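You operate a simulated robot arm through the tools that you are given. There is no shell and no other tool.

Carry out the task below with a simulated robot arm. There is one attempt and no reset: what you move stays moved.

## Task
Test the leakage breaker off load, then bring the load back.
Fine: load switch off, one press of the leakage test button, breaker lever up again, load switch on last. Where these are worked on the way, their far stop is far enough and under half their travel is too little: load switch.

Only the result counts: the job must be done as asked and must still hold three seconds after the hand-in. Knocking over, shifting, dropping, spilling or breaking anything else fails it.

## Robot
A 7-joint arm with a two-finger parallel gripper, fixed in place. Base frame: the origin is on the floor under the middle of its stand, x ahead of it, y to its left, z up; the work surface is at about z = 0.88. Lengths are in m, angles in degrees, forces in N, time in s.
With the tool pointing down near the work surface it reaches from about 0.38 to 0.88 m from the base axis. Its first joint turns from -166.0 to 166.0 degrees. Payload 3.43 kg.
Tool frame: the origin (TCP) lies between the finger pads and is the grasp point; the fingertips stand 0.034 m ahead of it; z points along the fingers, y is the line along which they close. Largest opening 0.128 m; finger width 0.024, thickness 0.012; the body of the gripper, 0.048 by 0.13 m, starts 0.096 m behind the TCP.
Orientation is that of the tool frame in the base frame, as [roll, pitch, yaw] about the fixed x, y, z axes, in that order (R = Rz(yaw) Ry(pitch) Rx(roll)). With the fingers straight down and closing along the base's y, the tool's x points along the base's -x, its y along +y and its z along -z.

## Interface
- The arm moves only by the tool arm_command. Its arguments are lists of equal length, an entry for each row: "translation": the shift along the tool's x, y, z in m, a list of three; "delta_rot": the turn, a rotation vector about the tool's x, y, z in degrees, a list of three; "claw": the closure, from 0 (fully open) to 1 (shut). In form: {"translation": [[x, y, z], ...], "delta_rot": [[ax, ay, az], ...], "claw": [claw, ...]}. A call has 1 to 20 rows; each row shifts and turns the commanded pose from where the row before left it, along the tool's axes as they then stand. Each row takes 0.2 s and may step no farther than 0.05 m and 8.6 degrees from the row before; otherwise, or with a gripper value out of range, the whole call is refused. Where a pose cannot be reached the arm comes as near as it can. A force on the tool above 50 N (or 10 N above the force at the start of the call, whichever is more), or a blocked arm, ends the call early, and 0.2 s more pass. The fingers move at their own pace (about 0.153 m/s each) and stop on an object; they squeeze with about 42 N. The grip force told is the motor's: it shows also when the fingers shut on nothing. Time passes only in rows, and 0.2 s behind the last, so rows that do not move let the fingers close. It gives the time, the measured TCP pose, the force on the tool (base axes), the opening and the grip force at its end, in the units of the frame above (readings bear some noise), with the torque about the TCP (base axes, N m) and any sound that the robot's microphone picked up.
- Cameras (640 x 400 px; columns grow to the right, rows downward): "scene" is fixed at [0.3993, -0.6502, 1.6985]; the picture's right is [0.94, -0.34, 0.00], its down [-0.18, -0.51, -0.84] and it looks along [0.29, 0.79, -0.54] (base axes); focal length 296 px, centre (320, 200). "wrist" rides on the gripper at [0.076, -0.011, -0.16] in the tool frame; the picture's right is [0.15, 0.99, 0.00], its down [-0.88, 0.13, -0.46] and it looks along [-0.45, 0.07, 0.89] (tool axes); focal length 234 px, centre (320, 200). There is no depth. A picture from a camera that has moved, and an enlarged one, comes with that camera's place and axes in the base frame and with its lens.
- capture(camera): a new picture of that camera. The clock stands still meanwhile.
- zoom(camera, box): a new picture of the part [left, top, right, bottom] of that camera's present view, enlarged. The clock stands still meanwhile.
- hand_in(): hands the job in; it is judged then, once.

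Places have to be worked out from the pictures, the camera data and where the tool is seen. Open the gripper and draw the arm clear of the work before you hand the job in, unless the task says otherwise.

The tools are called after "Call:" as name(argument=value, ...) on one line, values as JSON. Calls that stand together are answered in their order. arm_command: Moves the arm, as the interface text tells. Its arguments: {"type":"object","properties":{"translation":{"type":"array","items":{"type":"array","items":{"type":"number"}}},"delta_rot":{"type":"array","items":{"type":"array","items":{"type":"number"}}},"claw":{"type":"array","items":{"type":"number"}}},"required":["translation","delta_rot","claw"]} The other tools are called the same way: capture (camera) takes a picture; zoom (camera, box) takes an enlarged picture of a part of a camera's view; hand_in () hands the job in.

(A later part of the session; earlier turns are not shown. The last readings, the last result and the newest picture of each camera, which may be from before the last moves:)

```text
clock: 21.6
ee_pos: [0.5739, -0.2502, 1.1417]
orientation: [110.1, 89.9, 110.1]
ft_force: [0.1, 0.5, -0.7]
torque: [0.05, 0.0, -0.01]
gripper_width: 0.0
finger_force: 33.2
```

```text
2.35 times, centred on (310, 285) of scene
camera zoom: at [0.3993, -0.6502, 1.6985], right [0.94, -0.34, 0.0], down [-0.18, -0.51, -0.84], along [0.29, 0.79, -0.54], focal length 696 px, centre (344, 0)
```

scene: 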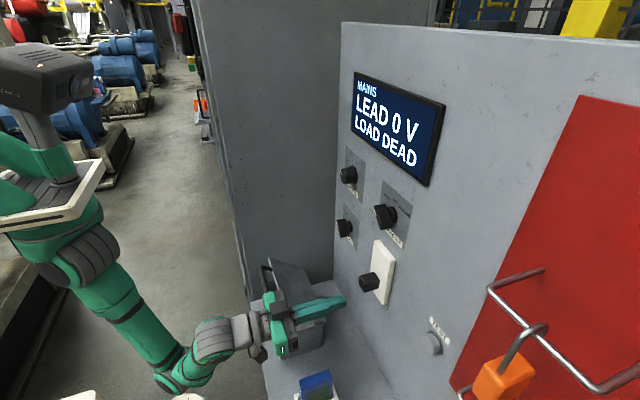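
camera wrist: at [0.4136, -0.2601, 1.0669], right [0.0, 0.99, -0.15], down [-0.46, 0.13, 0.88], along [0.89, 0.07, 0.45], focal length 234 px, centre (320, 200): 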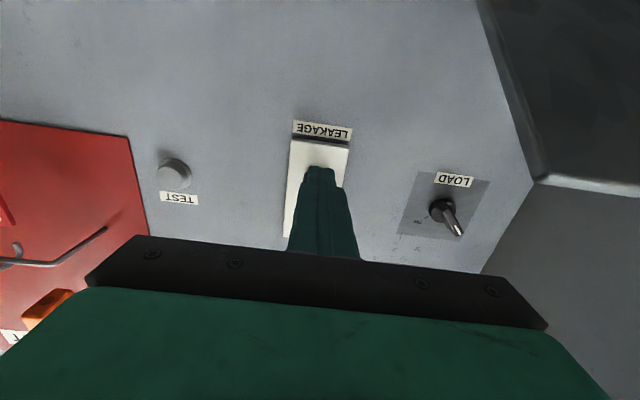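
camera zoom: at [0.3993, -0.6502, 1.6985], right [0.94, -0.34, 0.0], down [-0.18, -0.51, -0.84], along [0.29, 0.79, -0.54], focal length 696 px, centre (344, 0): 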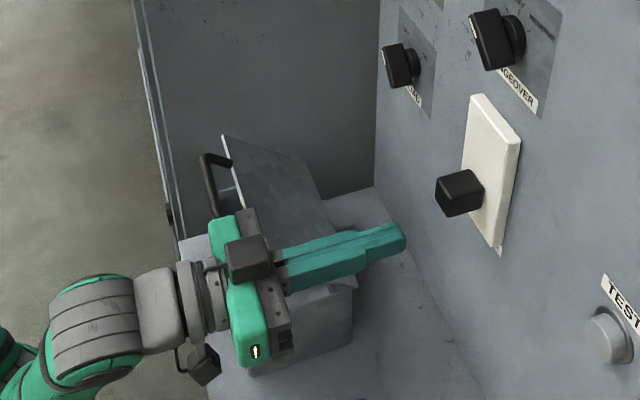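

The lid hasn't moved since the last check, and the closed fingertips sit just below the lever's level. I'll advance under the lever until the tips are at about x≈0.680, just short of the plate face.

Call:
arm_command(translation=[[0, 0, 0.036], [0, 0, 0.035]], delta_rot=[[0, 0, 0], [0, 0, 0]], claw=[1, 1])

Call:
zoom(camera="scene", box=[280, 200, 440, 320])

Call:
zoom(camera="wrist", box=[240, 80, 400, 260])

```text
clock: 22.2
ee_pos: [0.6439, -0.2511, 1.1413]
orientation: [-175.4, 89.9, -175.5]
ft_force: [-0.2, 0.3, 0.6]
torque: [-0.01, 0.0, -0.03]
gripper_width: 0.0
finger_force: 32.6
```

```text
3.33 times, centred on (360, 260) of scene
camera zoom: at [0.3993, -0.6502, 1.6985], right [0.94, -0.34, 0.0], down [-0.18, -0.51, -0.84], along [0.29, 0.79, -0.54], focal length 985 px, centre (187, 0)
```

zoom: 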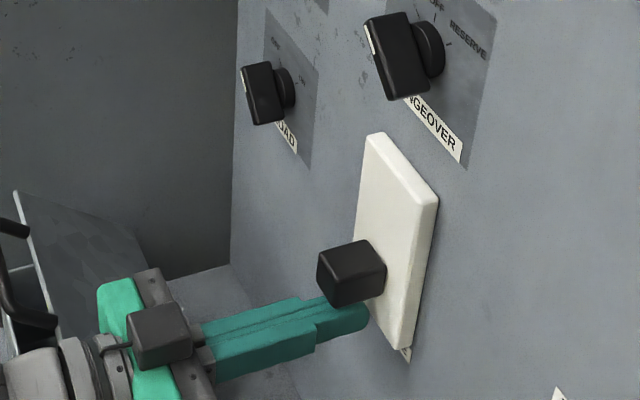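

```text
2.22 times, centred on (320, 170) of wrist
camera zoom: at [0.4846, -0.2612, 1.0672], right [0.0, 0.99, -0.15], down [-0.46, 0.13, 0.88], along [0.89, 0.07, 0.45], focal length 520 px, centre (320, 267)
```

zoom: 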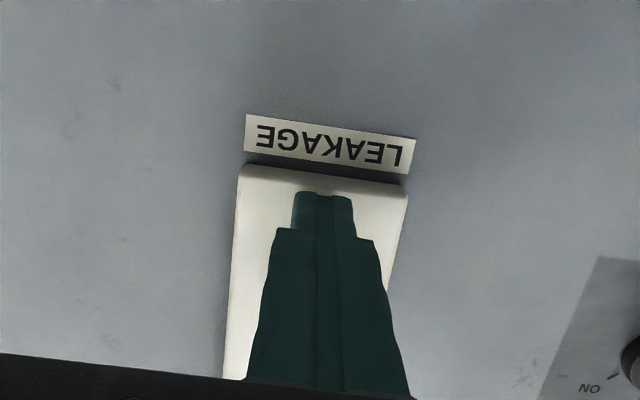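

The fingers are squarely under the lever. I'll push up in small steps and watch the force.

Call:
arm_command(translation=[[-0.012, 0, 0], [-0.012, 0, 0], [-0.012, 0, 0], [-0.012, 0, 0], [-0.012, 0, 0]], delta_rot=[[0, 0, 0], [0, 0, 0], [0, 0, 0], [0, 0, 0], [0, 0, 0]], claw=[1, 1, 1, 1, 1])

Call:
capture(camera="scene")

Call:
zoom(camera="scene", box=[240, 200, 440, 350])

```text
clock: 23.4
ee_pos: [0.645, -0.2495, 1.2023]
orientation: [102.4, 90.0, 102.3]
ft_force: [0.6, 0.3, 0.1]
torque: [-0.01, 0.01, 0.03]
gripper_width: 0.0
finger_force: 33.2
```

```text
taken
```

scene: 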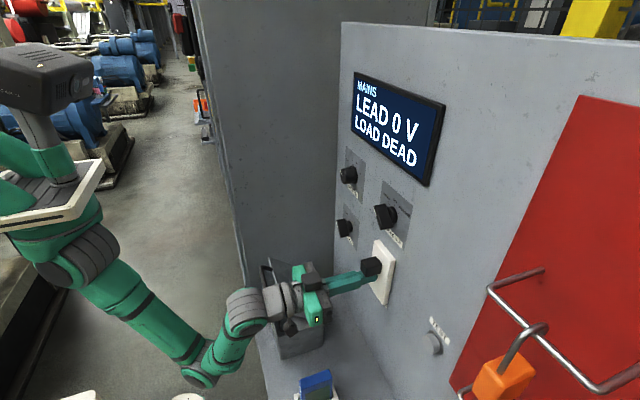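

```text
2.67 times, centred on (340, 275) of scene
camera zoom: at [0.3993, -0.6502, 1.6985], right [0.94, -0.34, 0.0], down [-0.18, -0.51, -0.84], along [0.29, 0.79, -0.54], focal length 788 px, centre (267, 0)
```

zoom: 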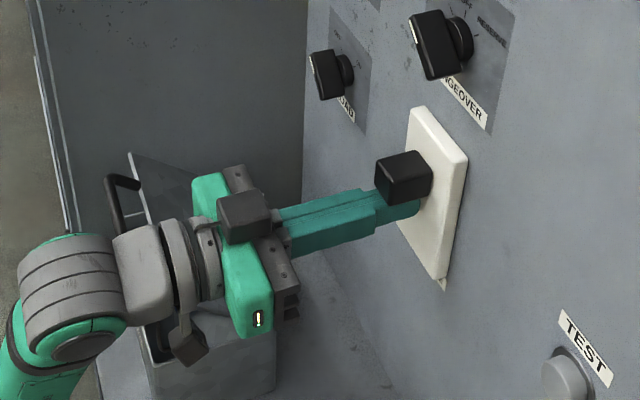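

The lever has risen to roughly three quarters of its way with almost no resistance. I'll keep pushing up in smaller steps until it reaches its stop or clicks.

Call:
arm_command(translation=[[-0.006, 0, 0], [-0.005, 0, 0], [-0.004, 0, 0]], delta_rot=[[0, 0, 0], [0, 0, 0], [0, 0, 0]], claw=[1, 1, 1])

Call:
zoom(camera="scene", box=[240, 200, 440, 350])

Call:
zoom(camera="scene", box=[350, 230, 410, 320])

```text
clock: 24.2
ee_pos: [0.6447, -0.2502, 1.2153]
orientation: [163.3, 89.7, 163.3]
ft_force: [-7.8, 1.7, -14.9]
torque: [-0.08, -0.06, 0.03]
gripper_width: 0.0
finger_force: 32.8
```

```text
2.67 times, centred on (340, 275) of scene
camera zoom: at [0.3993, -0.6502, 1.6985], right [0.94, -0.34, 0.0], down [-0.18, -0.51, -0.84], along [0.29, 0.79, -0.54], focal length 788 px, centre (267, 0)
```

zoom: 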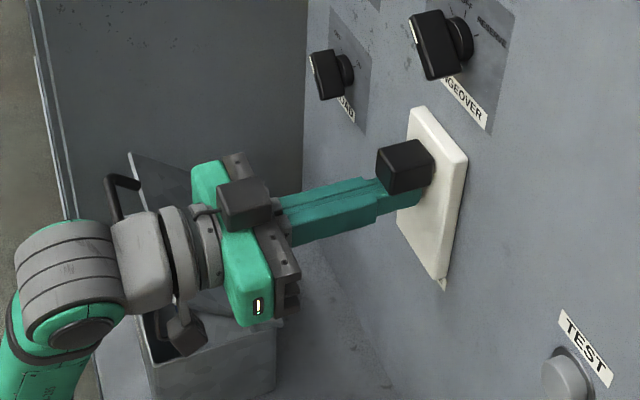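

```text
4.44 times, centred on (380, 275) of scene
camera zoom: at [0.3993, -0.6502, 1.6985], right [0.94, -0.34, 0.0], down [-0.18, -0.51, -0.84], along [0.29, 0.79, -0.54], focal length 1314 px, centre (53, -133)
```

zoom: 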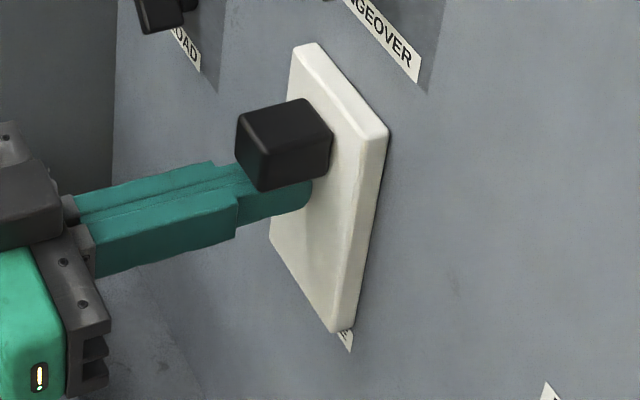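

The lever matches its original up position and presses its stop at about 15 N. I'll drop the fingers 15 mm to see whether it holds.

Call:
arm_command(translation=[[0.008, 0, 0], [0.012, 0, 0], [0, 0, 0]], delta_rot=[[0, 0, 0], [0, 0, 0], [0, 0, 0]], claw=[1, 1, 1])

Call:
capture(camera="scene")

Call:
zoom(camera="scene", box=[350, 230, 410, 320])

```text
clock: 25.0
ee_pos: [0.6448, -0.251, 1.1964]
orientation: [31.7, 89.9, 31.6]
ft_force: [-0.1, -0.1, 0.1]
torque: [0.01, 0.01, -0.01]
gripper_width: 0.0
finger_force: 33.3
```

```text
taken
```

scene: 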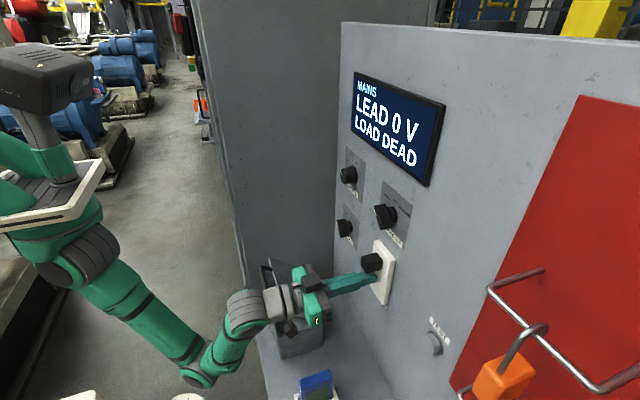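

```text
4.44 times, centred on (380, 275) of scene
camera zoom: at [0.3993, -0.6502, 1.6985], right [0.94, -0.34, 0.0], down [-0.18, -0.51, -0.84], along [0.29, 0.79, -0.54], focal length 1314 px, centre (53, -133)
```

zoom: 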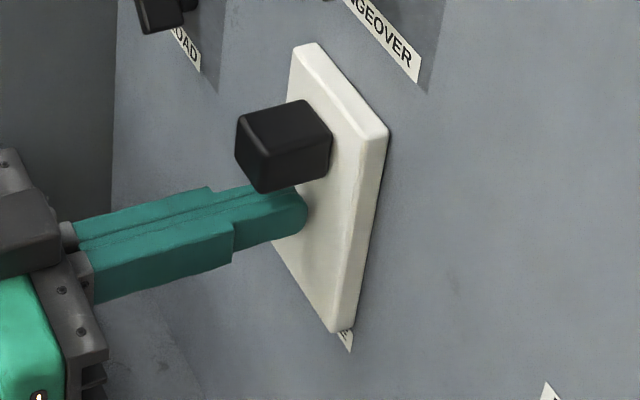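

The lever stays up on its own and the load is still DEAD. I'll back out from under it, then start pitching the tool downwards, which lifts my wrist away from the box, before dealing with its lid.

Call:
arm_command(translation=[[0.004, 0, 0], [0, 0, -0.035], [0, 0, -0.033], [0, 0, 0], [0, 0, 0], [0, 0, 0], [0, 0, 0]], delta_rot=[[0, 0, 0], [0, 0, 0], [0, 0, 0], [0, 8, 0], [0, 8, 0], [0, 8, 0], [0, 8, 0]], claw=[1, 1, 1, 1, 1, 1, 1])

Call:
capture(camera="scene")

Call:
capture(camera="wrist")

Call:
zoom(camera="scene", box=[200, 200, 420, 370])

```text
clock: 26.6
ee_pos: [0.5769, -0.25, 1.1919]
orientation: [-180.0, 57.8, 180.0]
ft_force: [0.3, 2.1, -0.2]
torque: [-0.05, 0.01, -0.06]
gripper_width: 0.0001
finger_force: 33.0
```

```text
taken
```

scene: 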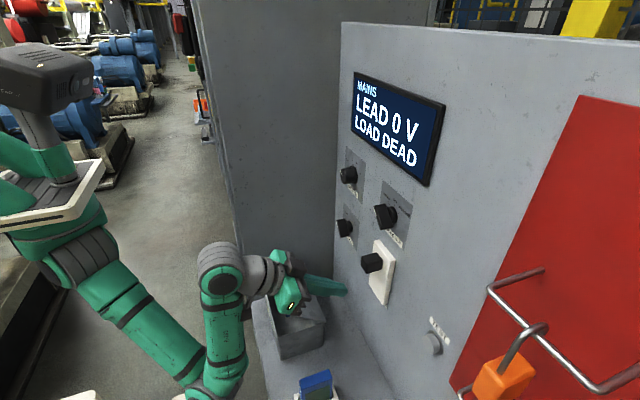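

```text
taken
camera wrist: at [0.4012, -0.26, 1.2148], right [-0.08, 0.99, -0.12], down [0.08, 0.13, 0.99], along [0.99, 0.07, -0.09], focal length 234 px, centre (320, 200)
```

wrist: 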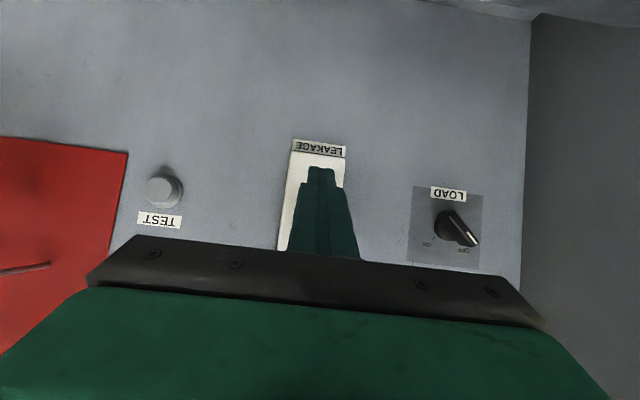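

```text
2.35 times, centred on (310, 285) of scene
camera zoom: at [0.3993, -0.6502, 1.6985], right [0.94, -0.34, 0.0], down [-0.18, -0.51, -0.84], along [0.29, 0.79, -0.54], focal length 696 px, centre (344, 0)
```

zoom: 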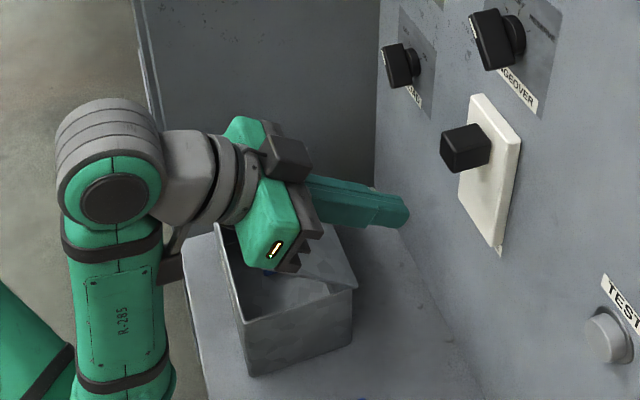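

The arm is clear and the box body hasn't shifted. I'll pitch further until the tool is about 64° down and rise a little to see the whole lid.

Call:
arm_command(translation=[[0, 0, 0], [0, 0, 0], [0, 0, 0], [0, 0, 0], [0, 0, -0.04], [0, 0, -0.04], [0, 0, -0.04]], delta_rot=[[0, 8, 0], [0, 8, 0], [0, 8, 0], [0, 8, 0], [0, 0, 0], [0, 0, 0], [0, 0, 0]], claw=[1, 1, 1, 1, 1, 1, 1])

Call:
capture(camera="scene")

Call:
capture(camera="wrist")

Call:
zoom(camera="scene", box=[220, 230, 400, 400])

```text
clock: 28.2
ee_pos: [0.5233, -0.249, 1.3012]
orientation: [180.0, 25.9, 179.8]
ft_force: [0.4, 0.6, 0.1]
torque: [0.02, 0.0, -0.01]
gripper_width: 0.0
finger_force: 33.1
```

```text
taken
```

scene: 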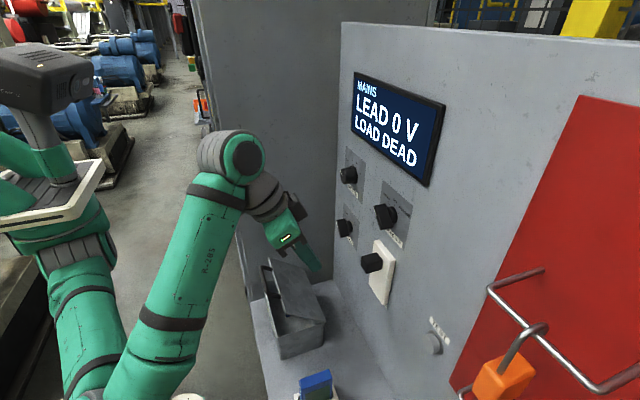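

```text
taken
camera wrist: at [0.3859, -0.261, 1.4132], right [-0.13, 0.99, -0.06], down [0.59, 0.13, 0.79], along [0.79, 0.07, -0.6], focal length 234 px, centre (320, 200)
```

wrist: 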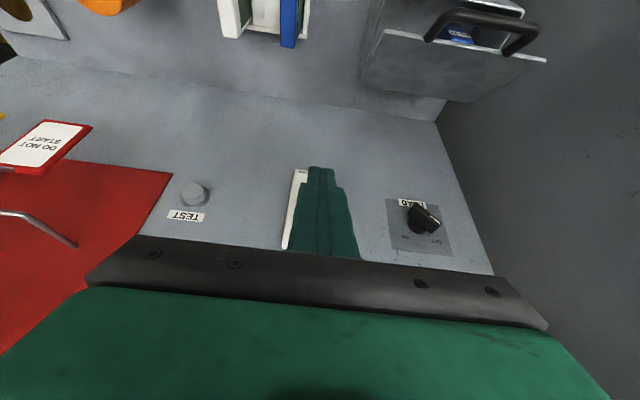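

```text
2.35 times, centred on (310, 315) of scene
camera zoom: at [0.3993, -0.6502, 1.6985], right [0.94, -0.34, 0.0], down [-0.18, -0.51, -0.84], along [0.29, 0.79, -0.54], focal length 696 px, centre (344, -71)
```

zoom: 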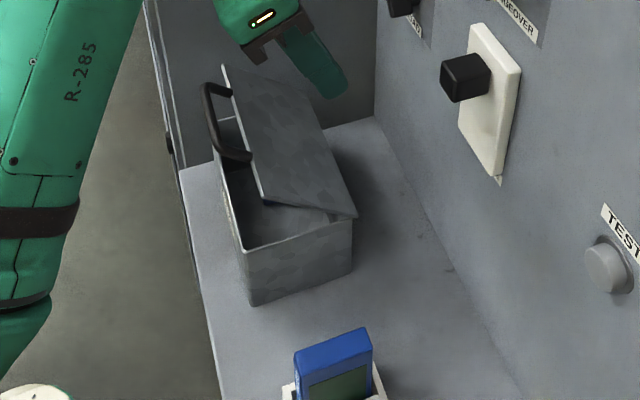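

The view is clear now: the box base is exactly where it was and only the lid is raised, with its free edge at x≈0.48, z≈1.07 and y from -0.19 to 0.02. I'll bring the tool to vertical above the lid's free edge, staying above it for now.

Call:
arm_command(translation=[[0, 0, 0], [0, 0, 0], [0, 0, 0], [0, 0, 0], [0.008, 0.041, 0], [0.008, 0.041, 0], [0.008, 0.041, 0], [0.009, 0.041, 0], [0, 0, 0.04], [0, 0, 0.04], [0, 0, 0.04], [0, 0, 0.035]], delta_rot=[[0, 6.475, 0], [0, 6.475, 0], [0, 6.475, 0], [0, 6.475, 0], [0, 0, 0], [0, 0, 0], [0, 0, 0], [0, 0, 0], [0, 0, 0], [0, 0, 0], [0, 0, 0], [0, 0, 0]], claw=[1, 1, 1, 1, 1, 1, 1, 1, 1, 1, 1, 1])

Call:
capture(camera="wrist")

Call:
capture(camera="scene")

Call:
zoom(camera="scene", box=[220, 230, 400, 400])

```text
clock: 30.8
ee_pos: [0.4915, -0.0853, 1.1459]
orientation: [180.0, 0.1, -179.9]
ft_force: [-0.5, 0.8, -0.9]
torque: [-0.01, -0.02, 0.02]
gripper_width: 0.0001
finger_force: 33.3
```

```text
taken
camera wrist: at [0.4158, -0.0965, 1.3064], right [-0.15, 0.99, 0.0], down [0.88, 0.13, 0.46], along [0.45, 0.07, -0.89], focal length 234 px, centre (320, 200)
```

wrist: 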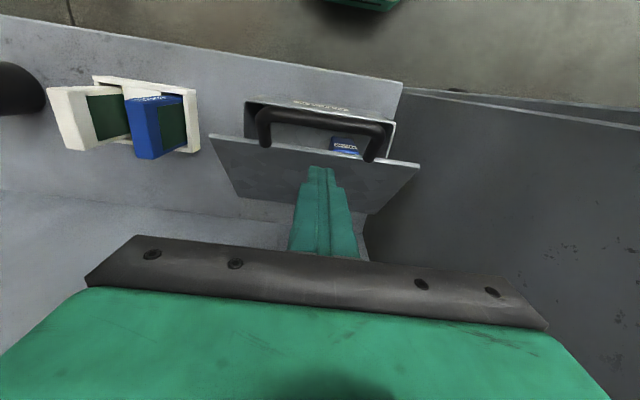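

```text
taken
```

scene: 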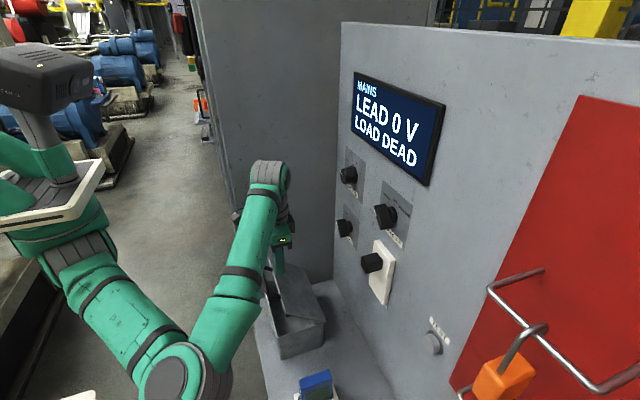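

```text
2.35 times, centred on (310, 315) of scene
camera zoom: at [0.3993, -0.6502, 1.6985], right [0.94, -0.34, 0.0], down [-0.18, -0.51, -0.84], along [0.29, 0.79, -0.54], focal length 696 px, centre (344, -71)
```

zoom: 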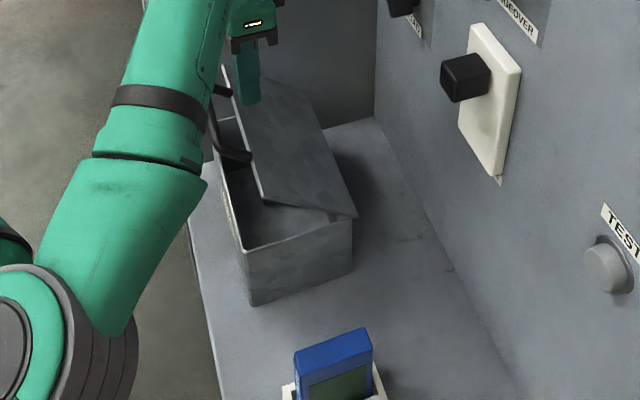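

The fingertips are above the lid just inside its free edge, the arm is free of contact, and the box is steady. I'll lower gently onto the lid and begin pushing it shut, watching the force.

Call:
arm_command(translation=[[0, 0, 0.02], [0, 0, 0.02], [0, 0, 0.01], [0, 0, 0.01]], delta_rot=[[0, 0, 0], [0, 0, 0], [0, 0, 0], [0, 0, 0]], claw=[1, 1, 1, 1])

Call:
capture(camera="wrist")

Call:
zoom(camera="scene", box=[220, 230, 400, 400])

```text
clock: 31.8
ee_pos: [0.4919, -0.0867, 1.0864]
orientation: [179.9, 0.1, -180.0]
ft_force: [0.7, -0.2, 0.5]
torque: [0.0, 0.04, -0.01]
gripper_width: 0.0
finger_force: 32.8
```

```text
taken
camera wrist: at [0.4156, -0.0967, 1.2465], right [-0.15, 0.99, 0.0], down [0.88, 0.13, 0.46], along [0.45, 0.07, -0.89], focal length 234 px, centre (320, 200)
```

wrist: 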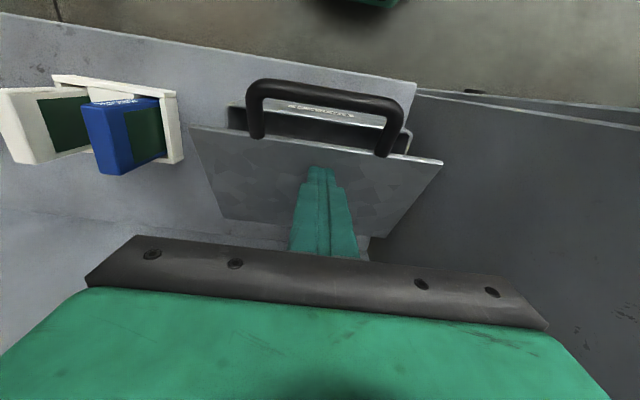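

```text
2.35 times, centred on (310, 315) of scene
camera zoom: at [0.3993, -0.6502, 1.6985], right [0.94, -0.34, 0.0], down [-0.18, -0.51, -0.84], along [0.29, 0.79, -0.54], focal length 696 px, centre (344, -71)
```

zoom: 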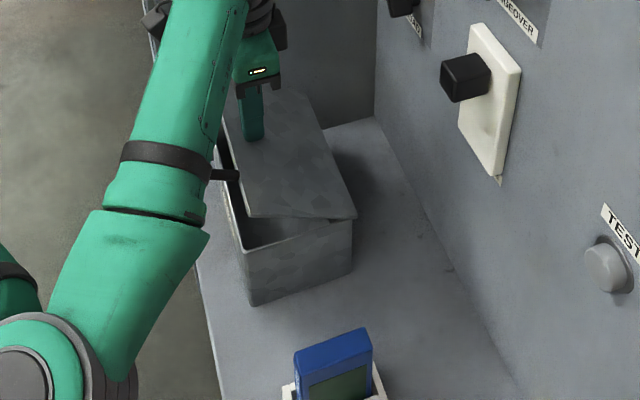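

The lid is closing smoothly with almost no force. I'll continue down towards the closed height, where the tip would be at about z≈1.00.

Call:
arm_command(translation=[[0, 0, 0.015], [0, 0, 0.012], [0, 0, 0.01], [0, 0, 0.006]], delta_rot=[[0, 0, 0], [0, 0, 0], [0, 0, 0], [0, 0, 0]], claw=[1, 1, 1, 1])

Call:
capture(camera="wrist")

Call:
zoom(camera="scene", box=[220, 230, 400, 400])

```text
clock: 32.8
ee_pos: [0.4924, -0.0856, 1.0416]
orientation: [-180.0, 0.1, 180.0]
ft_force: [-0.5, 0.5, -0.6]
torque: [0.01, -0.03, 0.04]
gripper_width: 0.0
finger_force: 32.9
```

```text
taken
camera wrist: at [0.4156, -0.0967, 1.2034], right [-0.15, 0.99, 0.0], down [0.88, 0.13, 0.46], along [0.45, 0.07, -0.89], focal length 234 px, centre (320, 200)
```

wrist: 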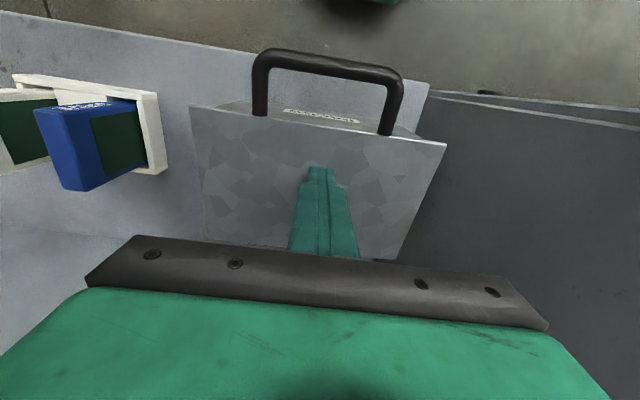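

```text
2.35 times, centred on (310, 315) of scene
camera zoom: at [0.3993, -0.6502, 1.6985], right [0.94, -0.34, 0.0], down [-0.18, -0.51, -0.84], along [0.29, 0.79, -0.54], focal length 696 px, centre (344, -71)
```

zoom: 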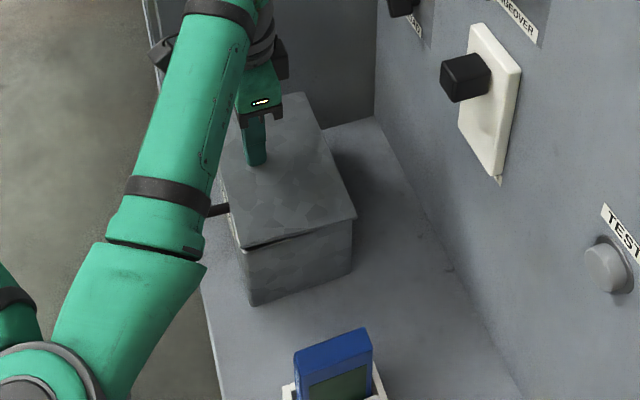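

It's almost shut, with a thin gap left. I'll continue in small steps until the force shows the lid seated.

Call:
arm_command(translation=[[0, 0, 0.004], [0, 0, 0.003], [0, 0, 0.003]], delta_rot=[[0, 0, 0], [0, 0, 0], [0, 0, 0]], claw=[1, 1, 1])

Call:
zoom(camera="scene", box=[230, 250, 390, 400])

```text
clock: 33.6
ee_pos: [0.4913, -0.0853, 1.0334]
orientation: [-180.0, 0.0, -180.0]
ft_force: [0.0, 0.1, 0.0]
torque: [0.0, 0.02, 0.02]
gripper_width: 0.0001
finger_force: 33.0
```

```text
2.67 times, centred on (310, 325) of scene
camera zoom: at [0.3993, -0.6502, 1.6985], right [0.94, -0.34, 0.0], down [-0.18, -0.51, -0.84], along [0.29, 0.79, -0.54], focal length 788 px, centre (347, -133)
```

zoom: 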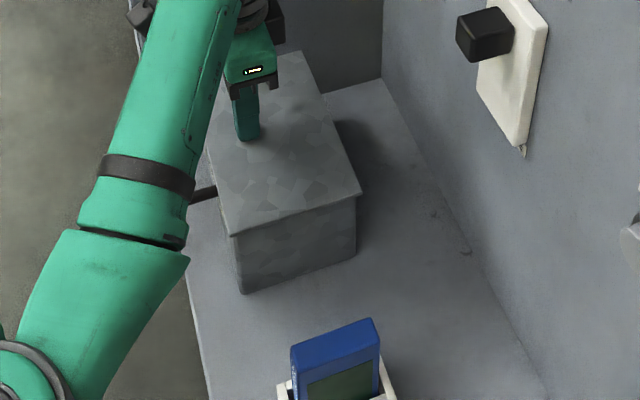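

Using the same zoom as at the start, the lid corner is within a pixel or two of its original place. I'll press 2–3 mm more to make sure it's fully seated.

Call:
arm_command(translation=[[0, 0, 0.002], [0, 0, 0.0015]], delta_rot=[[0, 0, 0], [0, 0, 0]], claw=[1, 1])

Call:
zoom(camera="scene", box=[270, 300, 350, 370])

```text
clock: 34.2
ee_pos: [0.4915, -0.0862, 1.0317]
orientation: [179.9, 0.3, 180.0]
ft_force: [-2.0, 4.8, 48.3]
torque: [0.14, -0.08, -0.21]
gripper_width: 0.0
finger_force: 33.0
```

```text
5.71 times, centred on (310, 335) of scene
camera zoom: at [0.3993, -0.6502, 1.6985], right [0.94, -0.34, 0.0], down [-0.18, -0.51, -0.84], along [0.29, 0.79, -0.54], focal length 1689 px, centre (377, -571)
```

zoom: 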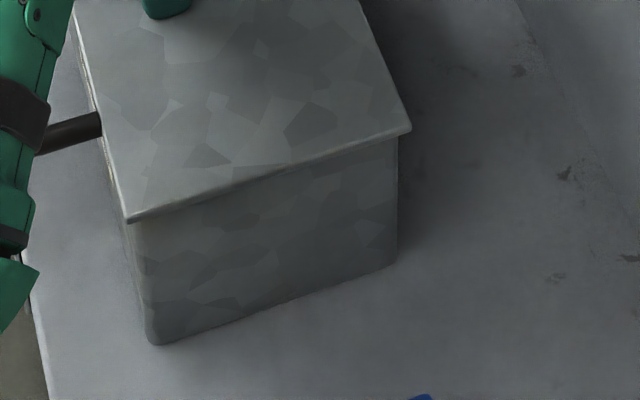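

The lid is seated: the force rose to 48 N only at the very end, and the box looks just as it did at the start. From the geometry, my elbow caught the lid handle while I crossed sideways at z≈1.37 with a level tool. I'll retrace my safe path: straight up, out to y≈-0.25, then pitch.

Call:
arm_command(translation=[[0, 0, -0.01], [0, 0, -0.03], [0, 0, -0.038], [0, 0, -0.038], [0, 0, -0.038], [0, 0, -0.038], [0, 0, -0.038], [0, 0, -0.038], [-0.008, -0.041, 0], [-0.008, -0.041, 0], [-0.008, -0.041, 0], [-0.009, -0.041, 0]], delta_rot=[[0, 0, 0], [0, 0, 0], [0, 0, 0], [0, 0, 0], [0, 0, 0], [0, 0, 0], [0, 0, 0], [0, 0, 0], [0, 0, 0], [0, 0, 0], [0, 0, 0], [0, 0, 0]], claw=[1, 1, 1, 1, 1, 1, 1, 1, 1, 1, 1, 1])

Call:
capture(camera="scene")

Call:
zoom(camera="scene", box=[230, 250, 390, 400])

Call:
capture(camera="wrist")

```text
clock: 36.8
ee_pos: [0.524, -0.2519, 1.2981]
orientation: [180.0, 0.1, -180.0]
ft_force: [0.2, -0.2, 0.6]
torque: [-0.08, 0.0, 0.0]
gripper_width: 0.0
finger_force: 32.9
```

```text
taken
```

scene: 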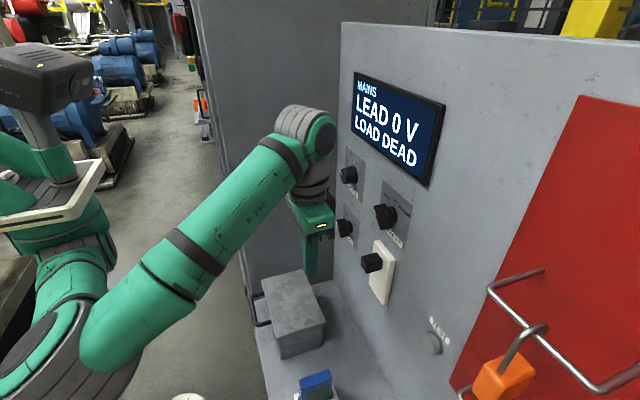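

```text
2.67 times, centred on (310, 325) of scene
camera zoom: at [0.3993, -0.6502, 1.6985], right [0.94, -0.34, 0.0], down [-0.18, -0.51, -0.84], along [0.29, 0.79, -0.54], focal length 788 px, centre (347, -133)
```

zoom: 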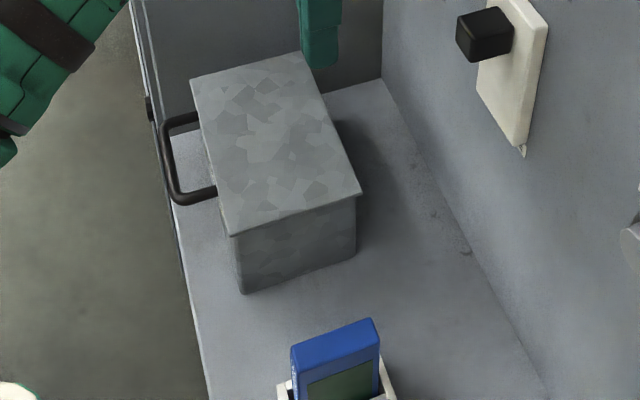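

```text
taken
camera wrist: at [0.4475, -0.2624, 1.4586], right [-0.15, 0.99, 0.0], down [0.88, 0.13, 0.46], along [0.45, 0.07, -0.89], focal length 234 px, centre (320, 200)
```

wrist: 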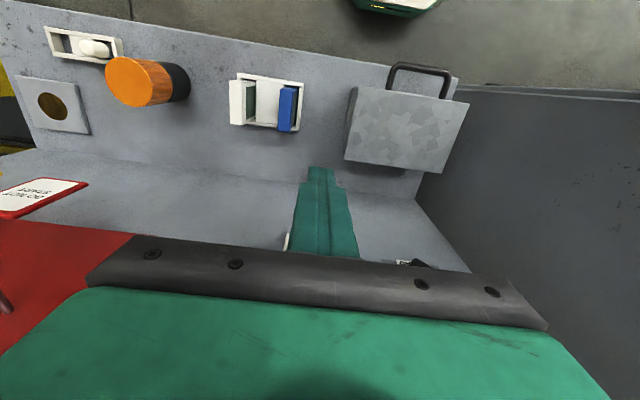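

The box and its handle match the starting picture exactly. I'll now retrace the pitch-up at y≈-0.25, first to about 32° below level.

Call:
arm_command(translation=[[0, 0, 0], [0, 0, 0], [0, 0, 0], [0, 0, 0], [0, 0, 0.04], [0, 0, 0.04], [0, 0, 0.04], [0, 0, 0], [0, 0, 0], [0, 0, 0], [0, 0, 0]], delta_rot=[[0, -6.5, 0], [0, -6.5, 0], [0, -6.5, 0], [0, -6.5, 0], [0, 0, 0], [0, 0, 0], [0, 0, 0], [0, -8, 0], [0, -8, 0], [0, -8, 0], [0, -8, 0]], claw=[1, 1, 1, 1, 1, 1, 1, 1, 1, 1, 1])

Call:
capture(camera="scene")

Call:
zoom(camera="scene", box=[200, 200, 420, 370])

```text
clock: 39.2
ee_pos: [0.5766, -0.2505, 1.1897]
orientation: [180.0, 58.1, -179.9]
ft_force: [0.6, 0.2, 0.0]
torque: [-0.02, 0.01, 0.05]
gripper_width: 0.0
finger_force: 33.0
```

```text
taken
```

scene: 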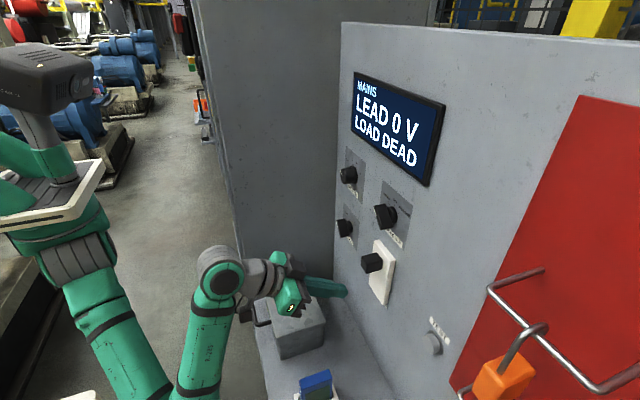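

```text
2.35 times, centred on (310, 285) of scene
camera zoom: at [0.3993, -0.6502, 1.6985], right [0.94, -0.34, 0.0], down [-0.18, -0.51, -0.84], along [0.29, 0.79, -0.54], focal length 696 px, centre (344, 0)
```

zoom: 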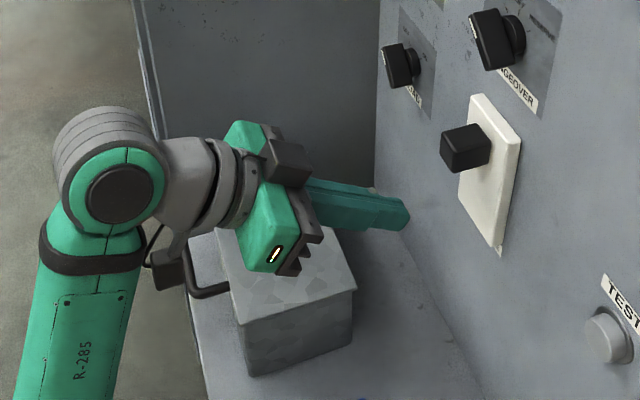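

The box is untouched and the arm is clear. I'll finish levelling the tool here at y≈-0.25 and check again.

Call:
arm_command(translation=[[0, 0, 0], [0, 0, 0], [0, 0, 0], [0, 0, 0]], delta_rot=[[0, -8, 0], [0, -8, 0], [0, -8, 0], [0, -7.9, 0]], claw=[1, 1, 1, 1])

Call:
capture(camera="scene")

Call:
zoom(camera="scene", box=[200, 200, 420, 370])

```text
clock: 40.2
ee_pos: [0.5768, -0.2496, 1.1899]
orientation: [-15.8, 89.9, -16.0]
ft_force: [0.7, 1.3, -1.0]
torque: [0.0, 0.03, 0.01]
gripper_width: 0.0
finger_force: 32.8
```

```text
taken
```

scene: 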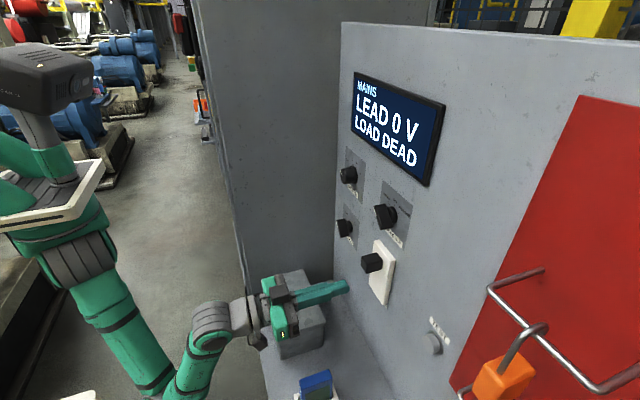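

```text
2.35 times, centred on (310, 285) of scene
camera zoom: at [0.3993, -0.6502, 1.6985], right [0.94, -0.34, 0.0], down [-0.18, -0.51, -0.84], along [0.29, 0.79, -0.54], focal length 696 px, centre (344, 0)
```

zoom: 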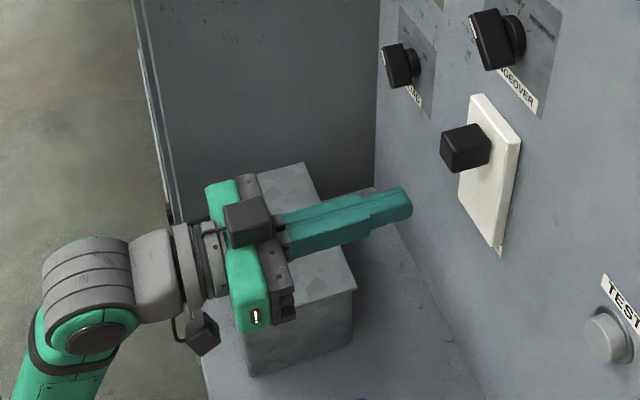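

The tool is level and the box is still closed. I'll slide sideways towards the load switch at this height (z≈1.19), easing x forward to stay inside the reach, and stop halfway to check.

Call:
arm_command(translation=[[0, 0.03, 0.008], [-0.002, 0.03, 0.01], [-0.002, 0.03, 0.01]], delta_rot=[[0, 0, 0], [0, 0, 0], [0, 0, 0]], claw=[1, 1, 1])

Call:
capture(camera="scene")

Call:
zoom(camera="scene", box=[200, 200, 420, 370])

```text
clock: 41.0
ee_pos: [0.6048, -0.1598, 1.1934]
orientation: [81.7, 90.0, 81.6]
ft_force: [-1.1, 0.6, -0.7]
torque: [0.0, -0.03, -0.01]
gripper_width: 0.0
finger_force: 32.7
```

```text
taken
```

scene: 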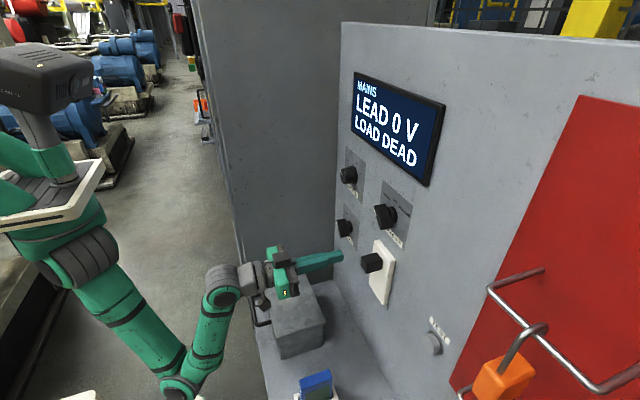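

```text
2.35 times, centred on (310, 285) of scene
camera zoom: at [0.3993, -0.6502, 1.6985], right [0.94, -0.34, 0.0], down [-0.18, -0.51, -0.84], along [0.29, 0.79, -0.54], focal length 696 px, centre (344, 0)
```

zoom: 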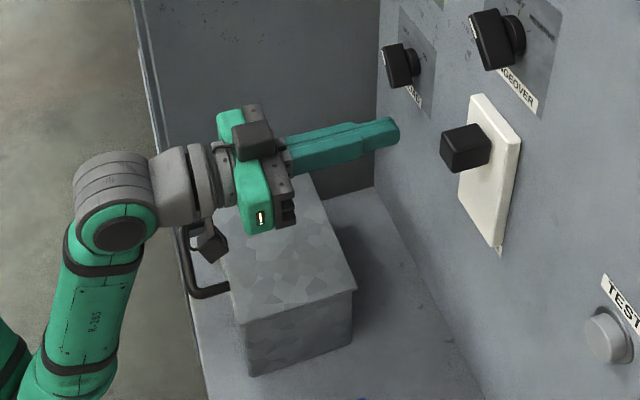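

The box is unaffected. I'll finish the approach to (0.618, -0.070, 1.198) and roll -45° with the fingers opened to about 50 mm to match the bar in its OFF position.

Call:
arm_command(translation=[[-0.002, 0.03, 0.005], [-0.002, 0.03, 0.005], [-0.001, 0.03, 0.004], [0, 0, 0], [0, 0, 0], [0, 0, 0], [0, 0, 0], [0, 0, 0], [0, 0, 0]], delta_rot=[[0, 0, 0], [0, 0, 0], [0, 0, 0], [0, 0, -7.5], [0, 0, -7.5], [0, 0, -7.5], [0, 0, -7.5], [0, 0, -7.5], [0, 0, -7.5]], claw=[1, 1, 1, 1, 1, 0.9, 0.8, 0.7, 0.6])

Call:
capture(camera="scene")

Call:
capture(camera="wrist")

Call:
zoom(camera="scene", box=[200, 200, 420, 370])

```text
clock: 43.0
ee_pos: [0.6202, -0.0699, 1.1988]
orientation: [-90.0, 44.9, -90.0]
ft_force: [-0.4, 0.2, -0.3]
torque: [-0.01, 0.03, 0.01]
gripper_width: 0.0513
finger_force: 0.1
```

```text
taken
```

scene: 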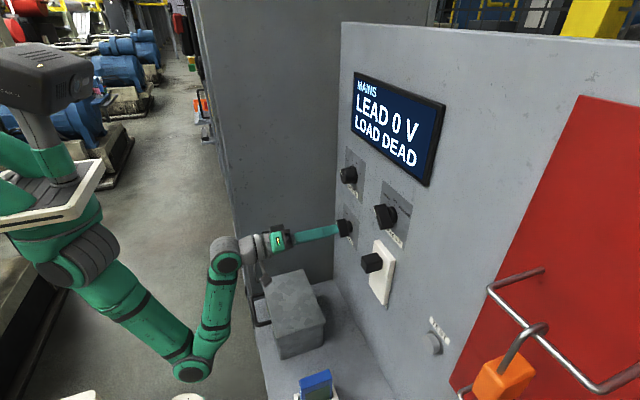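

```text
taken
camera wrist: at [0.4591, -0.1312, 1.1544], right [0.0, 0.59, -0.8], down [-0.46, 0.72, 0.53], along [0.89, 0.37, 0.27], focal length 234 px, centre (320, 200)
```

wrist: 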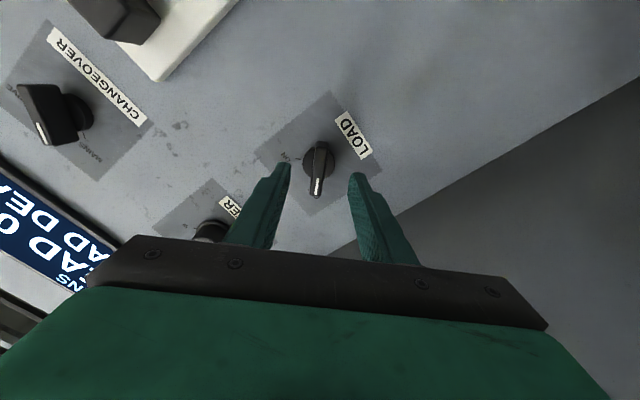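

```text
2.35 times, centred on (310, 285) of scene
camera zoom: at [0.3993, -0.6502, 1.6985], right [0.94, -0.34, 0.0], down [-0.18, -0.51, -0.84], along [0.29, 0.79, -0.54], focal length 696 px, centre (344, 0)
```

zoom: 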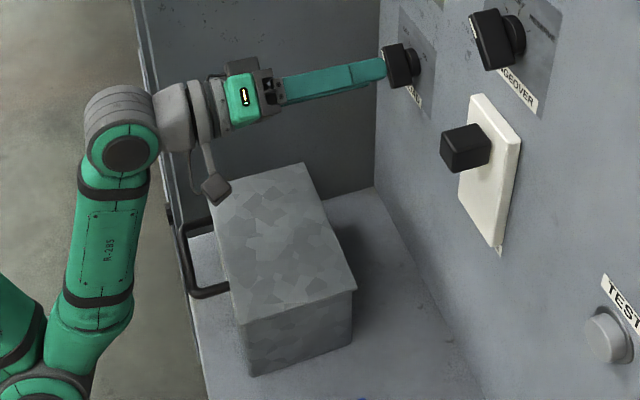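

I'm aligned with the bar, the breaker lever is still up and the box is closed. I'll advance 0.03 m and close on the handle.

Call:
arm_command(translation=[[0, 0, 0.015], [0, 0, 0.014], [0, 0, 0], [0, 0, 0], [0, 0, 0], [0, 0, 0]], delta_rot=[[0, 0, 0], [0, 0, 0], [0, 0, 0], [0, 0, 0], [0, 0, 0], [0, 0, 0]], claw=[0.6, 0.6, 0.75, 0.85, 0.9, 1])

Call:
capture(camera="wrist")

Call:
zoom(camera="scene", box=[300, 200, 400, 280])

```text
clock: 44.4
ee_pos: [0.6481, -0.0713, 1.1995]
orientation: [-89.9, 45.1, -90.0]
ft_force: [7.3, -6.5, 11.5]
torque: [0.0, 0.06, -0.09]
gripper_width: 0.012
finger_force: 45.1
```

```text
taken
camera wrist: at [0.4881, -0.1319, 1.1543], right [0.0, 0.6, -0.8], down [-0.46, 0.72, 0.53], along [0.89, 0.36, 0.27], focal length 234 px, centre (320, 200)
```

wrist: 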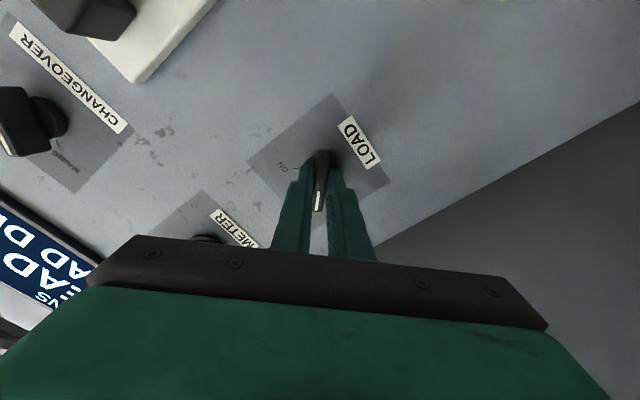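

```text
5.00 times, centred on (350, 240) of scene
camera zoom: at [0.3993, -0.6502, 1.6985], right [0.94, -0.34, 0.0], down [-0.18, -0.51, -0.84], along [0.29, 0.79, -0.54], focal length 1478 px, centre (170, 0)
```

zoom: 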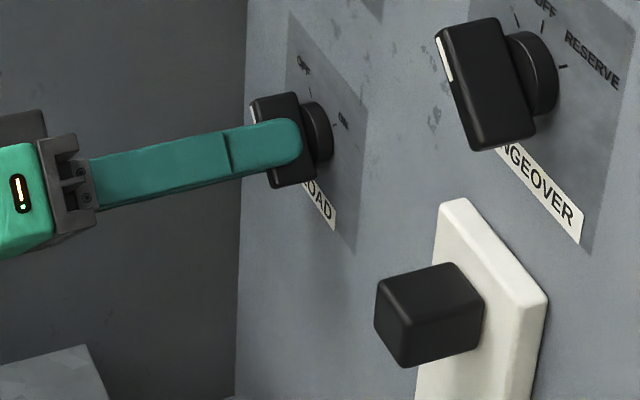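

The handle is gripped at 12 mm. I'll turn it +90° about the tool axis, back to ON.

Call:
arm_command(translation=[[0, 0, 0], [0, 0, 0], [0, 0, 0], [0, 0, 0], [0, 0, 0], [0, 0, 0], [0, 0, 0], [0, 0, 0], [0, 0, 0], [0, 0, 0], [0, 0, 0], [0, 0, 0]], delta_rot=[[0, 0, 8.1], [0, 0, 8.1], [0, 0, 8.1], [0, 0, 8.1], [0, 0, 8.1], [0, 0, 8.1], [0, 0, 8.1], [0, 0, 8.1], [0, 0, 8.1], [0, 0, 8.1], [0, 0, 8.1], [0, 0, 0]], claw=[1, 1, 1, 1, 1, 1, 1, 1, 1, 1, 1, 1])

Call:
capture(camera="scene")

Call:
capture(camera="wrist")

Call:
zoom(camera="scene", box=[200, 200, 420, 370])

```text
clock: 47.0
ee_pos: [0.6477, -0.0689, 1.1982]
orientation: [89.9, 45.8, 89.9]
ft_force: [0.5, 2.7, 9.0]
torque: [0.01, -0.62, -0.5]
gripper_width: 0.0118
finger_force: 44.5
```

```text
taken
```

scene: 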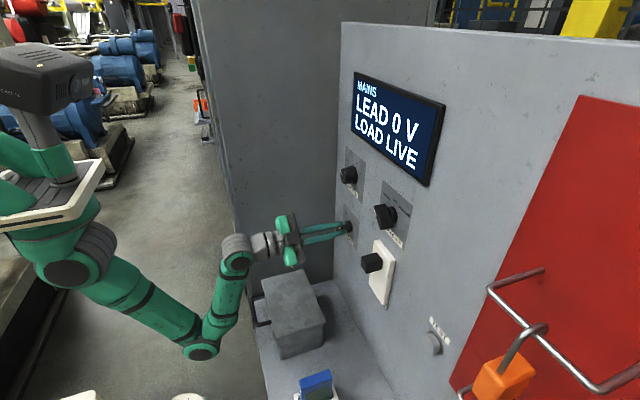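

```text
taken
camera wrist: at [0.4882, -0.0241, 1.138], right [0.0, 0.81, 0.58], down [-0.46, -0.52, 0.72], along [0.89, -0.27, 0.37], focal length 234 px, centre (320, 200)
```

wrist: 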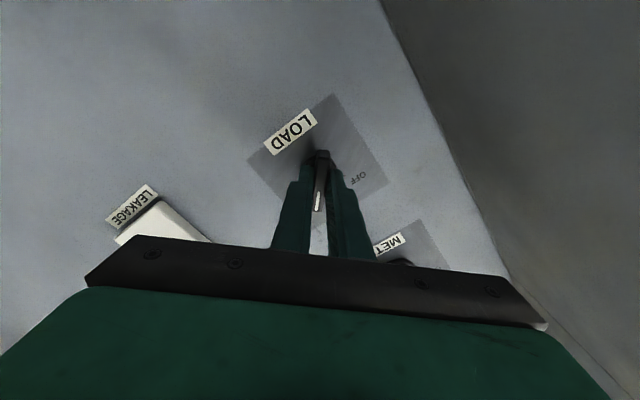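

```text
2.35 times, centred on (310, 285) of scene
camera zoom: at [0.3993, -0.6502, 1.6985], right [0.94, -0.34, 0.0], down [-0.18, -0.51, -0.84], along [0.29, 0.79, -0.54], focal length 696 px, centre (344, 0)
```

zoom: 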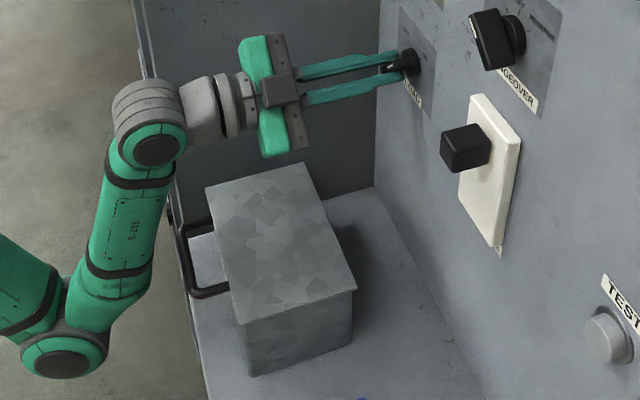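

The screen reads LOAD LIVE and the lever is still up. I'll add 1° to seat the handle at its stop, open the fingers, and back straight out.

Call:
arm_command(translation=[[0, 0, 0], [0, 0, 0], [0, 0, 0], [0, 0, 0], [0, 0, 0], [0, 0, -0.01], [0, 0, -0.01], [0, 0, -0.008]], delta_rot=[[0, 0, 1], [0, 0, 0], [0, 0, 0], [0, 0, 0], [0, 0, 0], [0, 0, 0], [0, 0, 0], [0, 0, 0]], claw=[1, 1, 0.8, 0.7, 0.6, 0.6, 0.6, 0.6])

Call:
capture(camera="wrist")

Call:
capture(camera="scene")

Call:
zoom(camera="scene", box=[330, 200, 370, 250])

```text
clock: 48.8
ee_pos: [0.62, -0.0696, 1.1984]
orientation: [89.9, 44.9, 90.0]
ft_force: [-0.2, -0.6, -0.4]
torque: [-0.01, 0.02, 0.01]
gripper_width: 0.0512
finger_force: 0.1
```

```text
taken
camera wrist: at [0.4603, -0.0236, 1.1383], right [0.0, 0.8, 0.6], down [-0.46, -0.53, 0.71], along [0.89, -0.27, 0.37], focal length 234 px, centre (320, 200)
```

wrist: 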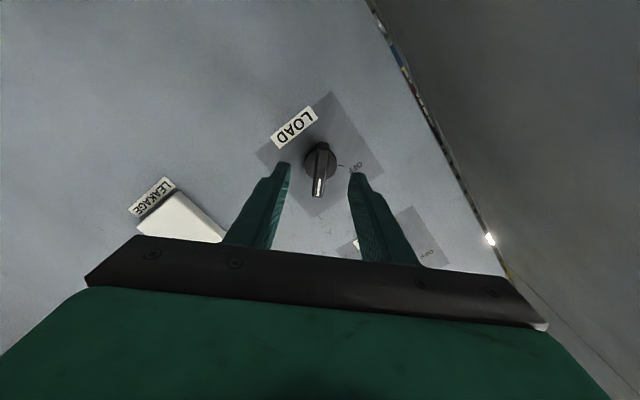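

```text
taken
```

scene: 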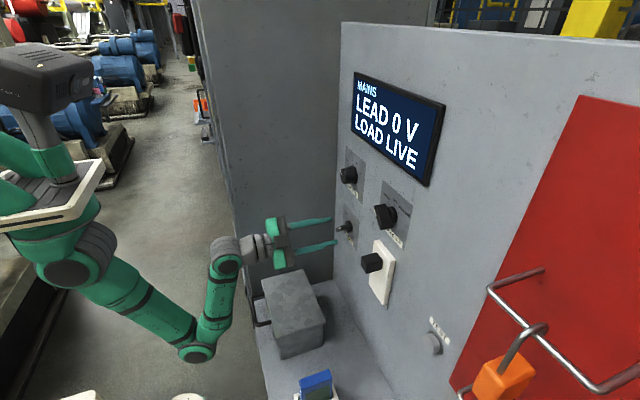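

```text
8.00 times, centred on (350, 225) of scene
camera zoom: at [0.3993, -0.6502, 1.6985], right [0.94, -0.34, 0.0], down [-0.18, -0.51, -0.84], along [0.29, 0.79, -0.54], focal length 2365 px, centre (80, 0)
```

zoom: 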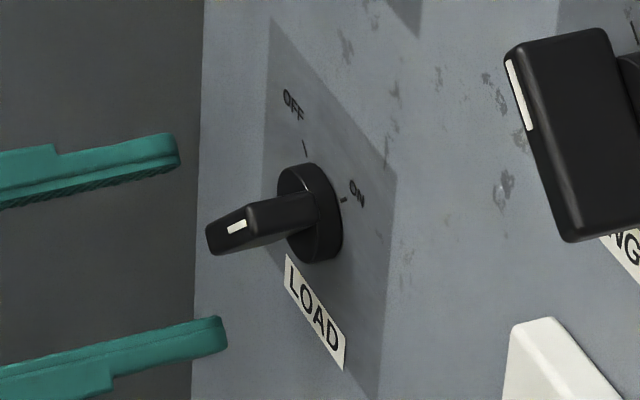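

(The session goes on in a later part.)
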